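You operate a simulated robot arm through the tools that you are given. There is no shell and no other tool. Be economical: measure what you need, move in short steps, check, and stop when the job is done.

You run a simulated robot arm. Do the job below in one go: nothing can be reset, and whatever is moved stays where it is left.

## Task
Take the phone stand and leave it on the leaflets.
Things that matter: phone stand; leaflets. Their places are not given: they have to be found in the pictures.

It is judged by the outcome, as a careful person would: the job done as asked, and still so three seconds after it is handed in. It fails if anything else is knocked over, pushed out of place, dropped, spilled or broken.

## Robot
A 7-joint arm with a two-finger parallel gripper, fixed in place. Base frame: the origin is at the foot of the arm, x ahead of it, y to its left, z up; the work surface is at about z = -0.2. Units: cm, rad, N and s.
With the tool pointing down near the work surface it reaches from about 22 to 58 cm from the base axis. Its first joint turns from -1.152 to 1.152 rad. Payload 2.5 kg.
The tool frame sits at the grasp point between the pads (the TCP): z along the fingers, y along the line on which they close. The tips reach 2.3 cm beyond it. The gripper opens to 9.4 cm. The fingers are 3.8 cm wide and 1 cm thick; the gripper's body (5.4 by 9.6 cm) begins 3.9 cm behind the TCP.
Orientation is that of the tool frame in the base frame, as a unit quaternion [w, x, y, z]. With the fingers straight down and closing along the base's y, the tool's x points along the base's -x, its y along +y and its z along -z.

## Interface
- The arm moves only by the tool play_rows. Its argument "commands" is a list of rows, each a list of 7 numbers: the shift along the tool's x, y, z in cm, then the turn, a rotation vector about the tool's x, y, z in rad, then the closure, from 0 (fully open) to 1 (shut). In form: [[tx, ty, tz, rx, ry, rz, jaw], ...]. A call has 1 to 20 rows; each row shifts and turns the commanded pose from where the row before left it, along the tool's axes as they then stand. Each row takes 0.2 s and may step no farther than 5 cm and 0.15 rad from the row before; otherwise, or with a gripper value out of range, the whole call is refused. Where a pose cannot be reached the arm comes as near as it can. A force on the tool above 40 N (or 10 N above the force at the start of the call, whichever is more), or a blocked arm, ends the call early, and 0.2 s more pass. The fingers move at their own pace (about 10.8 cm/s each) and stop on an object; they squeeze with about 34 N. The grip force told is the motor's: it shows also when the fingers shut on nothing. Time passes only in rows, and 0.2 s behind the last, so rows that do not move let the fingers close. The reply holds the time, the measured pose of the TCP, the force on the tool along the base axes, the opening and the grip force, in the units named above and with some noise.
- Cameras (640 x 400 px; columns grow to the right, rows downward): "scene" is fixed at [11.33, -40.74, 54.12]; the picture's right is [0.91, -0.42, 0.00], its down [-0.32, -0.67, -0.67] and it looks along [0.28, 0.61, -0.74] (base axes); focal length 308 px, centre (320, 200). "wrist" rides on the gripper at [-3.9, 0, -4.4] in the tool frame; the picture's right is [0.00, -1.00, 0.00], its down [0.97, 0.00, -0.24] and it looks along [0.24, 0.00, 0.97] (tool axes); focal length 218 px, centre (320, 200).
- snapshot(camera): a new picture of that camera. The clock stands still meanwhile.
- probe_pixels(camera, pixels): there is no depth. For up to 12 entries [column, row, z] of the newest picture of that camera ("zoom" is the newest enlarged one), the place [x, y] in the base frame at which the ray of that pixel passes the height z, good to about 0.2 cm, but the place of the scene camera against the robot may be out by one fixed shift of up to 2.5 cm in any direction. The clock stands still meanwhile.
- inspect(camera, box): a new picture of the part [left, top, right, bottom] of that camera's present view, enlarged. The clock stands still meanwhile.
- sign_off(): hands the job in; it is judged then, once.

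Work in short steps. Measure before you move; look again where a grasp or a placing could have gone wrong, and mend it. You have 60 turns and 30 pictures in all, those below and enlarged ones among them. Open the gripper and draw the arm clear of the work before you hand the job in, unless the task says otherwise; then end with one line.

The tools are called after "Request:" by a JSON object that holds its "op" and its "data". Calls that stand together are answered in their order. play_rows: Moves the arm, as the interface text tells. Its arguments: {"type":"object","properties":{"commands":{"type":"array"}},"required":["commands"]} The other tools are called the same way: snapshot (camera) takes a picture; probe_pixels (camera, pixels) gives the place at which the rays of pixels pass given heights; inspect (camera, box) takes an enlarged picture of a part of a camera's view; sign_off () hands the job in.

At the start:

```text
t: 0.0
tool_pos: [30.38, -8.13, 25.84]
tool_rot: [0.0, 0.0, 1.0, 0.0]
contact_force: [-0.6, -0.4, -0.7]
gripper_width: 9.39
finger_force: 0.1
```

scene: 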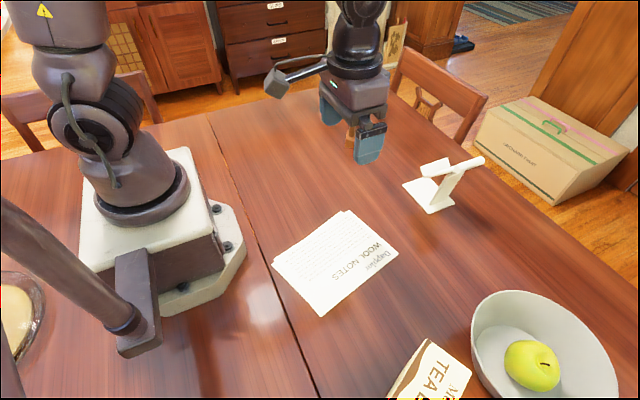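
wrist: 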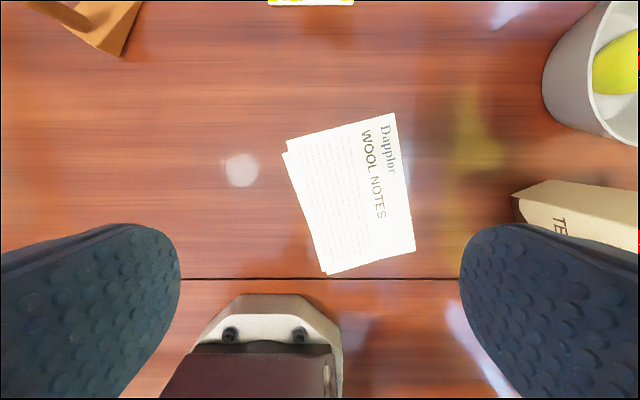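

I'll look closer at the white stand near scene (440,185) and the leaflets near (335,260), and probe both for positions.

Request:
{"op": "inspect", "data": {"camera": "scene", "box": [380, 130, 508, 230]}}

Request:
{"op": "probe_pixels", "data": {"camera": "scene", "pixels": [[403, 183, 0], [430, 214, 0], [454, 204, 0], [428, 175, 0], [346, 210, 0], [271, 263, 0], [320, 317, 0], [399, 254, 0]]}}

Request:
{"op": "probe_pixels", "data": {"camera": "wrist", "pixels": [[123, 55, 0], [65, 22, 0], [284, 148, 0], [395, 113, 0], [415, 250, 0], [326, 275, 0], [140, 2, 0]]}}

```text
4.00 times, centred on (444, 180) of scene
```

zoom: 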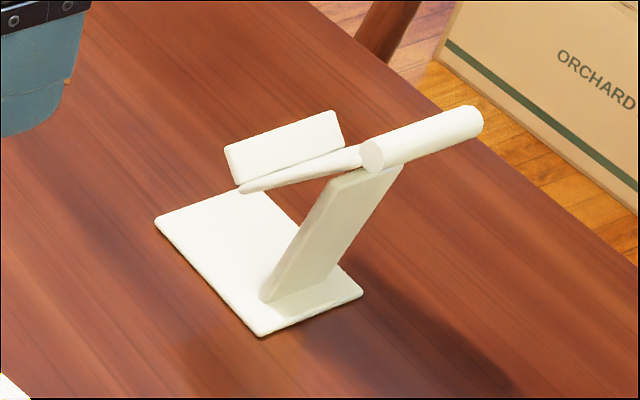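

```text
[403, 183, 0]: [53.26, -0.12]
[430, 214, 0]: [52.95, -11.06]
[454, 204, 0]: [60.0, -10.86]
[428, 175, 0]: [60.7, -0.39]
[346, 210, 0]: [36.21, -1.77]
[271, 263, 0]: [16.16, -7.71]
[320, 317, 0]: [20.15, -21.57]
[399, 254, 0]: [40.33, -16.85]
```

```text
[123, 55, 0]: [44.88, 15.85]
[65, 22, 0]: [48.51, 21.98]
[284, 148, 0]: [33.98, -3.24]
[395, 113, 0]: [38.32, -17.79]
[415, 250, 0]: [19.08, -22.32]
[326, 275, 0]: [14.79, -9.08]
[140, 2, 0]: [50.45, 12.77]
```

Leaflet corners agree between cameras with a scene shift of about (+1.5,+1.2). The stand is about x 52–59, y -12 to -1. I move above and behind it at height to look with the wrist camera.

Request:
{"op": "play_rows", "data": {"commands": [[-4, 0, 0, 0, 0, 0, 0], [-4, 0, 0, 0, 0, 0, 0], [-4, 0, 0, 0, 0, 0, 0], [-2, 1, 0, 0, 0, 0, 0], [0, 0, 0, 0, 0, 0, 0]]}}

Request:
{"op": "snapshot", "data": {"camera": "wrist"}}

Request:
{"op": "snapshot", "data": {"camera": "scene"}}

```text
t: 1.2
tool_pos: [44.34, -7.24, 25.98]
tool_rot: [0.0, 0.0, 1.0, 0.0]
contact_force: [0.8, -0.4, -0.3]
gripper_width: 9.43
finger_force: 0.1
```

```text
26 pictures are left
```

wrist: 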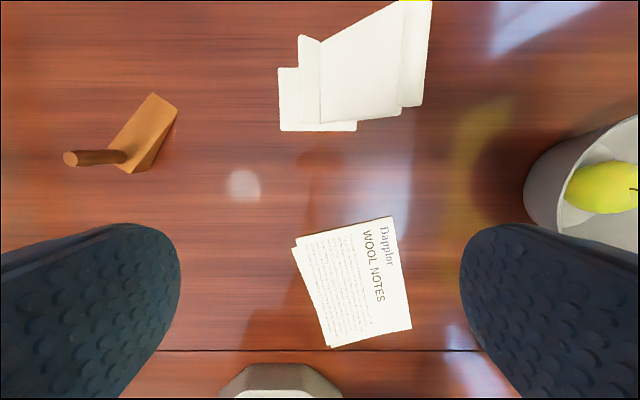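

```text
25 pictures are left
```

scene: 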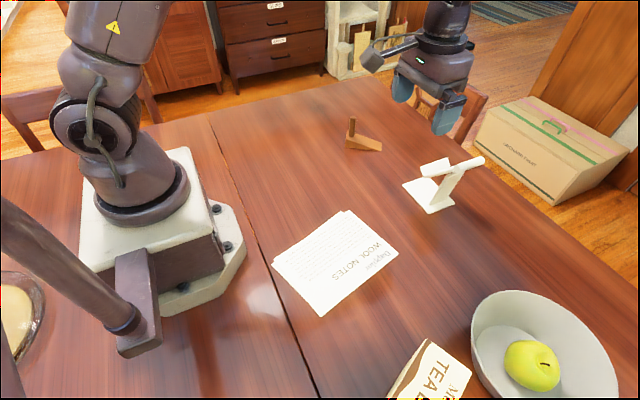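

The stand is partly cut off at the top of the wrist view (cols 279–432, rows 0–131). Move 7 cm further ahead to see all of it.

Request:
{"op": "play_rows", "data": {"commands": [[-4, 0, 0, 0, 0, 0, 0], [-3, 0, 0, 0, 0, 0, 0], [0, 0, 0, 0, 0, 0, 0]]}}

Request:
{"op": "inspect", "data": {"camera": "wrist", "box": [220, 20, 476, 180]}}

```text
t: 2.0
tool_pos: [51.46, -7.26, 25.66]
tool_rot: [0.0, 0.0, 1.0, 0.0]
contact_force: [-0.5, -0.2, 0.6]
gripper_width: 9.39
finger_force: 0.0
```

```text
2.50 times, centred on (348, 100) of wrist
```

zoom: 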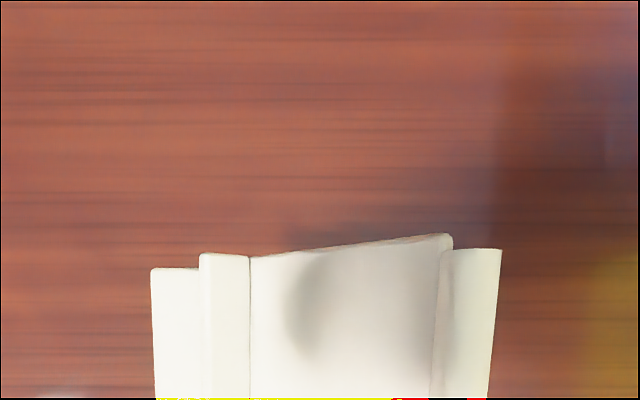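

The stand's far edge shows at zoom rows 235–268; take the whole wrist picture and probe it.

Request:
{"op": "snapshot", "data": {"camera": "wrist"}}

Request:
{"op": "inspect", "data": {"camera": "wrist", "box": [260, 90, 452, 210]}}

```text
23 pictures are left
```

wrist: 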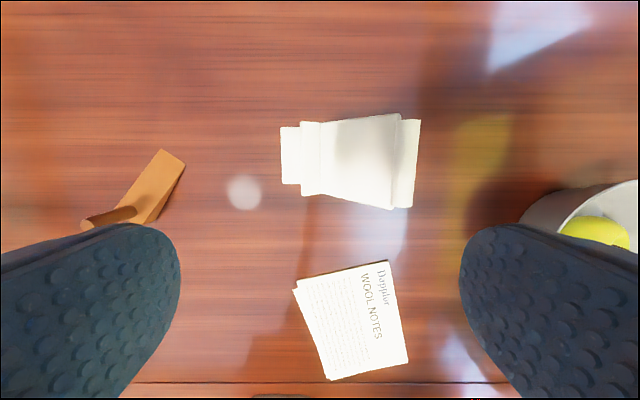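

```text
3.33 times, centred on (356, 150) of wrist
```

zoom: 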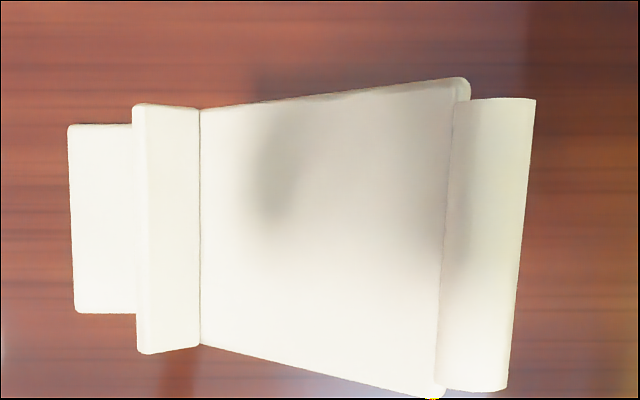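

Probe stand features in the wrist zoom at several heights, and the same ones in the scene, to triangulate heights.

Request:
{"op": "probe_pixels", "data": {"camera": "zoom", "pixels": [[68, 125, 0.3], [74, 312, 0.3], [472, 390, 8], [472, 390, 12], [500, 98, 8], [500, 98, 12], [138, 104, 3], [138, 104, 6], [143, 353, 3], [143, 353, 6], [200, 345, 3], [200, 345, 6]]}}

Request:
{"op": "probe_pixels", "data": {"camera": "scene", "pixels": [[457.5, 168.7, 8], [457.5, 168.7, 12], [482, 160.5, 8], [482, 160.5, 12], [421, 167.5, 3], [421, 167.5, 6], [449, 159, 3], [449, 159, 6], [424.5, 177.5, 3], [424.5, 177.5, 6], [430, 214, 0.3], [454, 204, 0.3]]}}

```text
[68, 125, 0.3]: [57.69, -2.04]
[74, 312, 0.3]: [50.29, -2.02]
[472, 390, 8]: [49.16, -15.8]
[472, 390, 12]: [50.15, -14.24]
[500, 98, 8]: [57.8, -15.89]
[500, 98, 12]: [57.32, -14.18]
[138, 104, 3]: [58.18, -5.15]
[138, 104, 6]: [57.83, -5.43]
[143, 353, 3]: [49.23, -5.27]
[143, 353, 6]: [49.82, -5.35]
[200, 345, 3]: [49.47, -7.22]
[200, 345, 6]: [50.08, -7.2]
```

```text
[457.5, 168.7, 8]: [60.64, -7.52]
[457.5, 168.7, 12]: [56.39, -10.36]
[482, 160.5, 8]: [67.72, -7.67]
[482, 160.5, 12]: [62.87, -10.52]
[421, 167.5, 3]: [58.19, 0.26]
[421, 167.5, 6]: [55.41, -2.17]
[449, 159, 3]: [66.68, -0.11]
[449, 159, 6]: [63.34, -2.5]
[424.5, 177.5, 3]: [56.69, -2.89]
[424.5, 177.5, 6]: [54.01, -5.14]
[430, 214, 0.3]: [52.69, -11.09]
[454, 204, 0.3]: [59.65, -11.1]
```

The stand's inclined plate runs from (y -7.2, z 7.7) up to (y -13, z 13.5), with x 50.5–57.6. It is 7.1 cm wide, so I'll grip it by its side edges. First I turn the tool 90° so the fingers close along x, with the camera on the +y side, then centre over (54,-10) up high.

Request:
{"op": "play_rows", "data": {"commands": [[0, 0, 0, 0, 0, -0.1428, 0], [0, 0, 0, 0, 0, -0.1428, 0], [0, 0, 0, 0, 0, -0.1428, 0], [0, 0, 0, 0, 0, -0.1428, 0], [0, 0, 0, 0, 0, -0.1428, 0], [0, 0, 0, 0, 0, -0.1428, 0], [0, 0, 0, 0, 0, -0.1428, 0], [0, 0, 0, 0, 0, -0.1428, 0], [0, 0, 0, 0, 0, -0.1428, 0], [0, 0, 0, 0, 0, -0.1428, 0], [0, 0, 0, 0, 0, -0.1428, 0], [2.7, -2.5, 0, 0, 0, 0, 0], [0, 0, 0, 0, 0, 0, 0]]}}

Request:
{"op": "snapshot", "data": {"camera": "wrist"}}

```text
t: 4.8
tool_pos: [53.87, -9.69, 25.91]
tool_rot: [0.001, -0.707, 0.707, 0.001]
contact_force: [0.5, -0.6, 0.2]
gripper_width: 9.43
finger_force: 0.1
```

```text
21 pictures are left
```

wrist: 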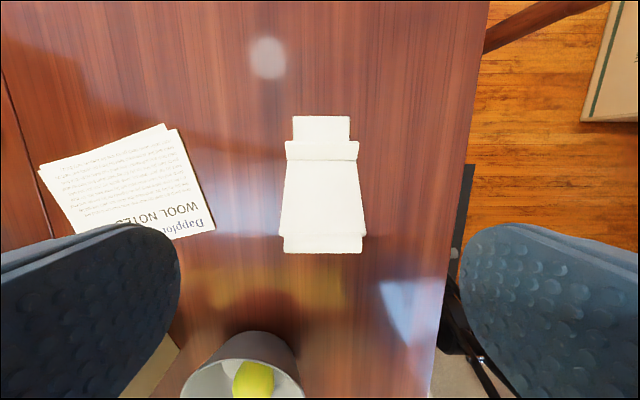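

The plate is at cols 279–366 (centre ~322), nearly centred between the fingers. Descend to z≈16 with a tiny correction, then check.

Request:
{"op": "play_rows", "data": {"commands": [[0.3, -0.15, 3, 0, 0, 0, 0], [0, 0, 3, 0, 0, 0, 0], [0, 0, 2.5, 0, 0, 0, 0], [0, 0, 1.4, 0, 0, 0, 0], [0, 0, 0, 0, 0, 0, 0]]}}

Request:
{"op": "snapshot", "data": {"camera": "wrist"}}

Request:
{"op": "inspect", "data": {"camera": "scene", "box": [370, 90, 530, 230]}}

```text
t: 6.0
tool_pos: [53.9, -10.08, 16.05]
tool_rot: [0.0, -0.706, 0.708, 0.0]
contact_force: [0.6, -0.1, 0.3]
gripper_width: 9.42
finger_force: 0.0
```

```text
20 pictures are left
```

wrist: 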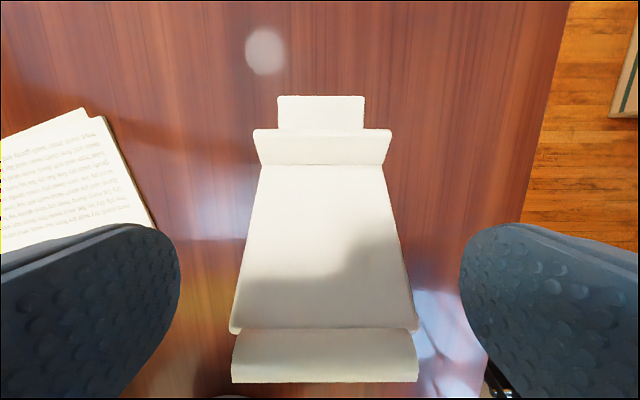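

```text
2.86 times, centred on (450, 160) of scene
```

zoom: 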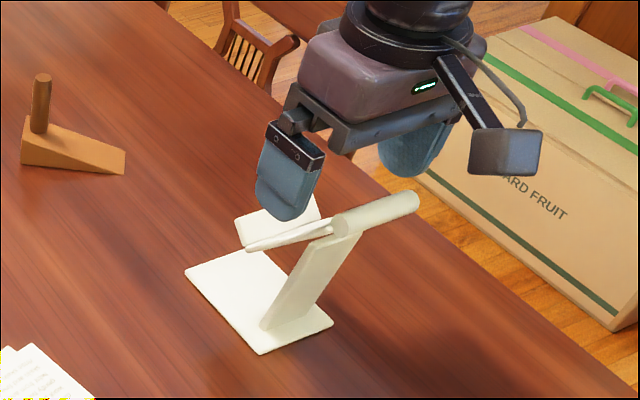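

The plate is still centred (cols 229–419, centre 324 against 320) and the fingers clear both sides. Descend to z≈11.5 and check for contact.

Request:
{"op": "play_rows", "data": {"commands": [[0, -0.1, 1.5, 0, 0, 0, 0], [0, 0, 1.5, 0, 0, 0, 0], [0, 0, 1.0, 0, 0, 0, 0], [0, 0, 0.5, 0, 0, 0, 0], [0, 0, 0, 0, 0, 0, 0]]}}

Request:
{"op": "inspect", "data": {"camera": "scene", "box": [390, 110, 510, 220]}}

Request:
{"op": "snapshot", "data": {"camera": "wrist"}}

```text
t: 7.2
tool_pos: [54.12, -10.01, 11.37]
tool_rot: [-0.001, -0.707, 0.707, 0.0]
contact_force: [-0.1, -0.3, 0.7]
gripper_width: 9.4
finger_force: 0.1
```

```text
3.64 times, centred on (450, 165) of scene
```

zoom: 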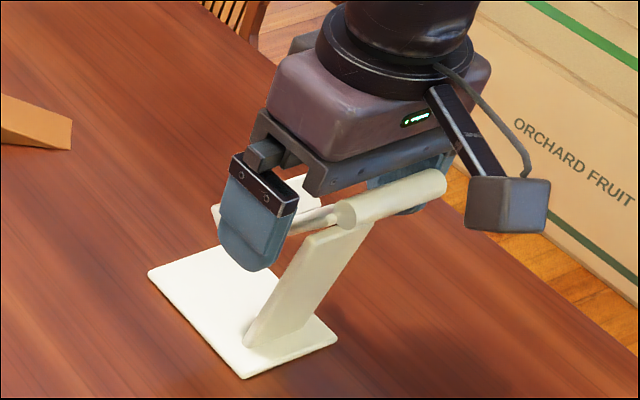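

```text
17 pictures are left
```

wrist: 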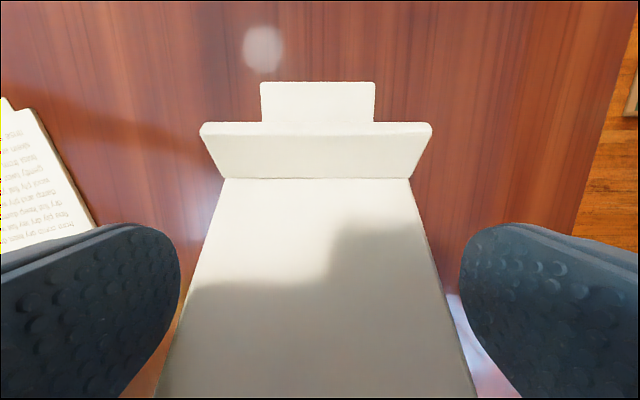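

No contact and well aligned; the plate sits between both fingers. Close the gripper.

Request:
{"op": "play_rows", "data": {"commands": [[0, 0, 0, 0, 0, 0, 0.15], [0, 0, 0, 0, 0, 0, 0.25], [0, 0, 0, 0, 0, 0, 0.5], [0, 0, 0, 0, 0, 0, 1], [0, 0, 0, 0, 0, 0, 1]]}}

```text
t: 8.4
tool_pos: [54.09, -10.0, 11.32]
tool_rot: [0.0, -0.706, 0.708, 0.0]
contact_force: [-1.4, -0.4, 0.3]
gripper_width: 7.16
finger_force: 33.9
```

Gripped at 7.16 cm with 33.9 N, as expected. Lift a few centimetres and check.

Request:
{"op": "play_rows", "data": {"commands": [[0, 0, -0.5, 0, 0, 0, 1], [0, 0, -1.5, 0, 0, 0, 1], [0, 0, -2, 0, 0, 0, 1], [0, 0, -2, 0, 0, 0, 1], [0, 0, 0, 0, 0, 0, 1]]}}

Request:
{"op": "snapshot", "data": {"camera": "scene"}}

Request:
{"op": "snapshot", "data": {"camera": "wrist"}}

```text
t: 9.6
tool_pos: [54.06, -10.02, 17.48]
tool_rot: [0.0, -0.706, 0.708, 0.0]
contact_force: [-0.3, 0.3, -2.7]
gripper_width: 7.13
finger_force: 33.4
```

```text
16 pictures are left
```

scene: 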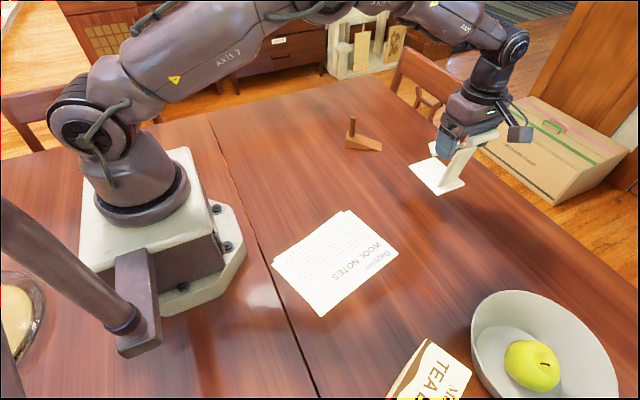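

```text
15 pictures are left
```

wrist: 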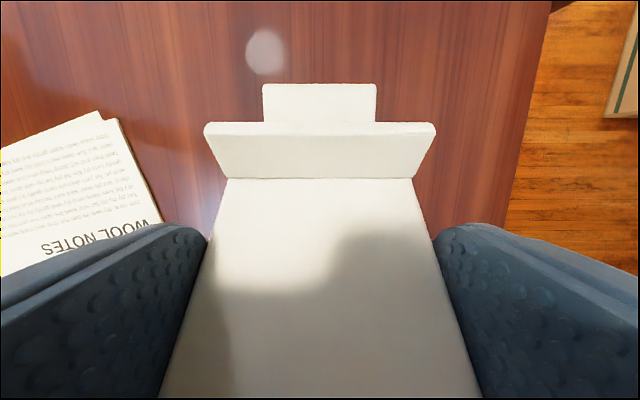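

Held firmly and without tilt. Carry it at height to TCP (26.5,-15.9), which puts the base over the leaflets' centre.

Request:
{"op": "play_rows", "data": {"commands": [[0.3, 1.25, 0, 0, 0, 0, 1], [0.54, 2.5, 0, 0, 0, 0, 1], [0.54, 2.5, 0, 0, 0, 0, 1], [0.54, 2.5, 0, 0, 0, 0, 1], [0.54, 2.5, 0, 0, 0, 0, 1], [0.54, 2.5, 0, 0, 0, 0, 1], [0.54, 2.5, 0, 0, 0, 0, 1], [0.54, 2.5, 0, 0, 0, 0, 1], [0.54, 2.5, 0, 0, 0, 0, 1], [0.54, 2.5, 0, 0, 0, 0, 1], [0.54, 2.5, 0, 0, 0, 0, 1], [0.2, 1.25, 0, 0, 0, 0, 1], [0, 0.5, 0, 0, 0, 0, 1], [0, 0, 0, 0, 0, 0, 1], [0, 0, 0, 0, 0, 0, 1]]}}

Request:
{"op": "snapshot", "data": {"camera": "scene"}}

Request:
{"op": "snapshot", "data": {"camera": "wrist"}}

```text
t: 12.8
tool_pos: [26.1, -15.92, 17.38]
tool_rot: [0.0, -0.707, 0.708, -0.001]
contact_force: [0.3, -0.6, -2.1]
gripper_width: 7.16
finger_force: 34.1
```

```text
14 pictures are left
```

scene: 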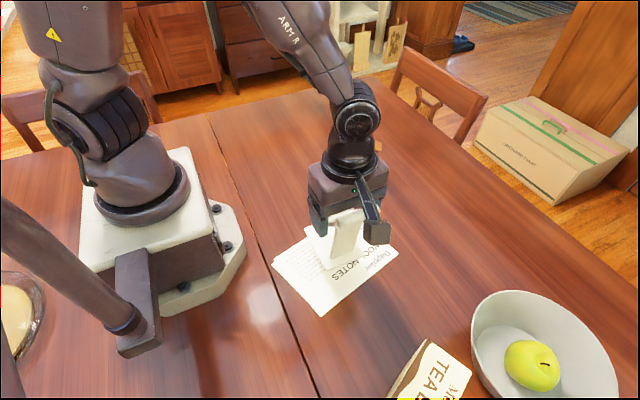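

```text
13 pictures are left
```

wrist: 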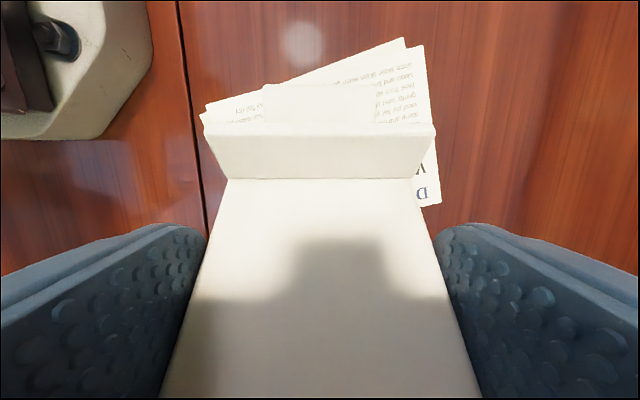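

The base is over the leaflets in both views. Probe the visible leaflet corners (205,108), (403,38), (424,44), (441,204) to verify the target.

Request:
{"op": "probe_pixels", "data": {"camera": "wrist", "pixels": [[202, 112, 0], [403, 38, 0], [424, 44, 0], [441, 204, 0], [264, 86, 6.3], [375, 86, 6.3]]}}

Request:
{"op": "probe_pixels", "data": {"camera": "scene", "pixels": [[399, 254, 0], [320, 317, 0], [330, 271, 6.3], [357, 257, 6.3], [305, 228, 6.3]]}}

```text
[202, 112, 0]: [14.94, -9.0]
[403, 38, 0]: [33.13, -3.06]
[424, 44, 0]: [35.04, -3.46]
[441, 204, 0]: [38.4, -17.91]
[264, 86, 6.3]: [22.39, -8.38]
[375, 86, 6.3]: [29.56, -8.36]
```

```text
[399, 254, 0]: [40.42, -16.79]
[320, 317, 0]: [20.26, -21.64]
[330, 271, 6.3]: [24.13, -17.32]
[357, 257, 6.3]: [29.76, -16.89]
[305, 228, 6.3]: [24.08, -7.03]
```

Base is x 22.4–29.6, y -8.4 to -18.5, inside the leaflet edges all round. Nudge +0.5 in x and lower 5 cm.

Request:
{"op": "play_rows", "data": {"commands": [[0, -0.5, 1, 0, 0, 0, 1], [0, 0, 1.5, 0, 0, 0, 1], [0, 0, 1.5, 0, 0, 0, 1], [0, 0, 0.8, 0, 0, 0, 1], [0, 0, 0.4, 0, 0, 0, 1], [0, 0, 0, 0, 0, 0, 1]]}}

Request:
{"op": "inspect", "data": {"camera": "scene", "box": [260, 190, 420, 330]}}

```text
t: 14.2
tool_pos: [26.65, -15.98, 12.25]
tool_rot: [0.0, -0.707, 0.708, 0.0]
contact_force: [-0.3, -0.8, -1.9]
gripper_width: 7.16
finger_force: 34.0
```

```text
2.86 times, centred on (340, 260) of scene
```

zoom: 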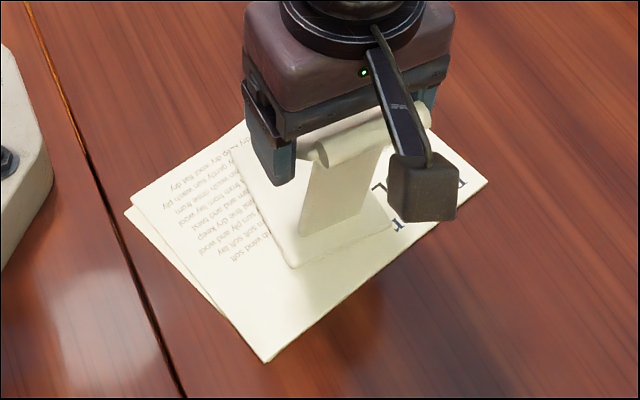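

About 0.9 cm remains. Lower in small steps; the force will show when it touches.

Request:
{"op": "play_rows", "data": {"commands": [[0, 0, 0.2, 0, 0, 0, 1], [0, 0, 0.2, 0, 0, 0, 1], [0, 0, 0.15, 0, 0, 0, 1], [0, 0, 0, 0, 0, 0, 1]]}}

```text
t: 15.2
tool_pos: [26.75, -16.1, 11.77]
tool_rot: [0.0, 0.707, -0.707, 0.002]
contact_force: [-1.8, 1.4, 26.8]
gripper_width: 7.16
finger_force: 33.7
```

Contact: 27 N upward at z 11.77. Ease up slightly to relieve the pressure, checking force before release.

Request:
{"op": "play_rows", "data": {"commands": [[0, 0, -0.07, 0, 0, 0, 1], [0, 0, 0, 0, 0, 0, 1]]}}

```text
t: 15.8
tool_pos: [26.72, -16.02, 11.73]
tool_rot: [0.001, -0.706, 0.708, -0.002]
contact_force: [4.8, -4.0, 22.4]
gripper_width: 7.15
finger_force: 34.2
```

Request:
{"op": "play_rows", "data": {"commands": [[0, 0, -0.1, 0, 0, 0, 1], [0, 0, 0, 0, 0, 0, 1]]}}

```text
t: 16.4
tool_pos: [26.59, -15.82, 11.76]
tool_rot: [0.0, -0.706, 0.708, 0.001]
contact_force: [3.7, -0.9, 5.0]
gripper_width: 7.18
finger_force: 34.6
```

Force is down to 5 N, with the stand resting on the leaflets. Open slowly.

Request:
{"op": "play_rows", "data": {"commands": [[0, 0, 0, 0, 0, 0, 0.2], [0, 0, 0, 0, 0, 0, 0.1], [0, 0, 0, 0, 0, 0, 0], [0, 0, 0, 0, 0, 0, 0]]}}

Request:
{"op": "inspect", "data": {"camera": "scene", "box": [260, 190, 420, 330]}}

Request:
{"op": "snapshot", "data": {"camera": "wrist"}}

```text
t: 17.4
tool_pos: [26.64, -15.88, 11.92]
tool_rot: [0.001, -0.706, 0.708, 0.0]
contact_force: [-0.1, 0.0, 0.5]
gripper_width: 9.39
finger_force: 0.2
```

```text
2.86 times, centred on (340, 260) of scene
```

zoom: 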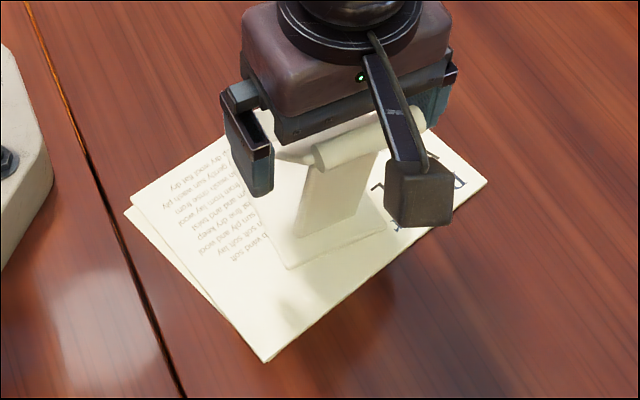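

```text
10 pictures are left
```

wrist: 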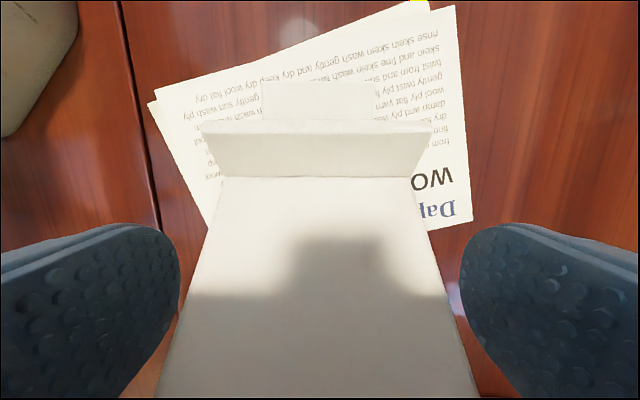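

The stand is upright on the leaflets and the fingers are clear on both sides. Raise straight up, then draw away toward +y.

Request:
{"op": "play_rows", "data": {"commands": [[0, 0, -1, 0, 0, 0, 0], [0, 0, -2, 0, 0, 0, 0], [0, 0, -3, 0, 0, 0, 0], [0, 0, -3, 0, 0, 0, 0], [0, 0, -3, 0, 0, 0, 0], [-3, -3, 0, 0, 0, 0, 0], [-3, -3, 0, 0, 0, 0, 0], [-3, -3, 0, 0, 0, 0, 0], [0, 0, 0, 0, 0, 0, 0], [0, 0, 0, 0, 0, 0, 0]]}}

Request:
{"op": "snapshot", "data": {"camera": "scene"}}

```text
t: 19.6
tool_pos: [35.77, -7.1, 23.79]
tool_rot: [0.0, -0.707, 0.708, 0.0]
contact_force: [-0.3, -1.0, -0.6]
gripper_width: 9.38
finger_force: 0.1
```

```text
9 pictures are left
```

scene: 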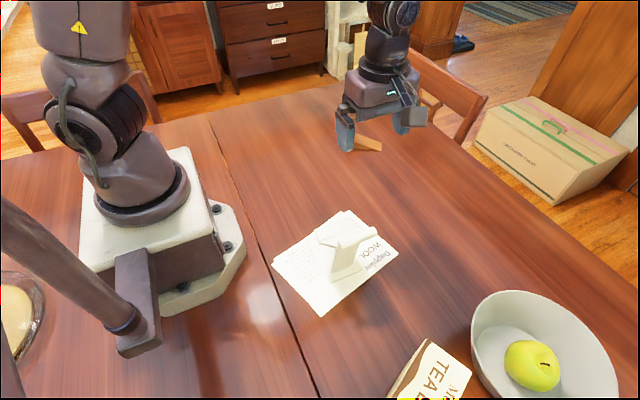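

The stand is upright on the leaflets, which haven't moved, and nothing else is disturbed. The arm is clear, so I hand it in.

Request:
{"op": "sign_off", "data": {}}

```text
The job is handed in.
```

The phone stand is standing upright on the leaflets, the gripper is open and the arm is clear; nothing else was moved.
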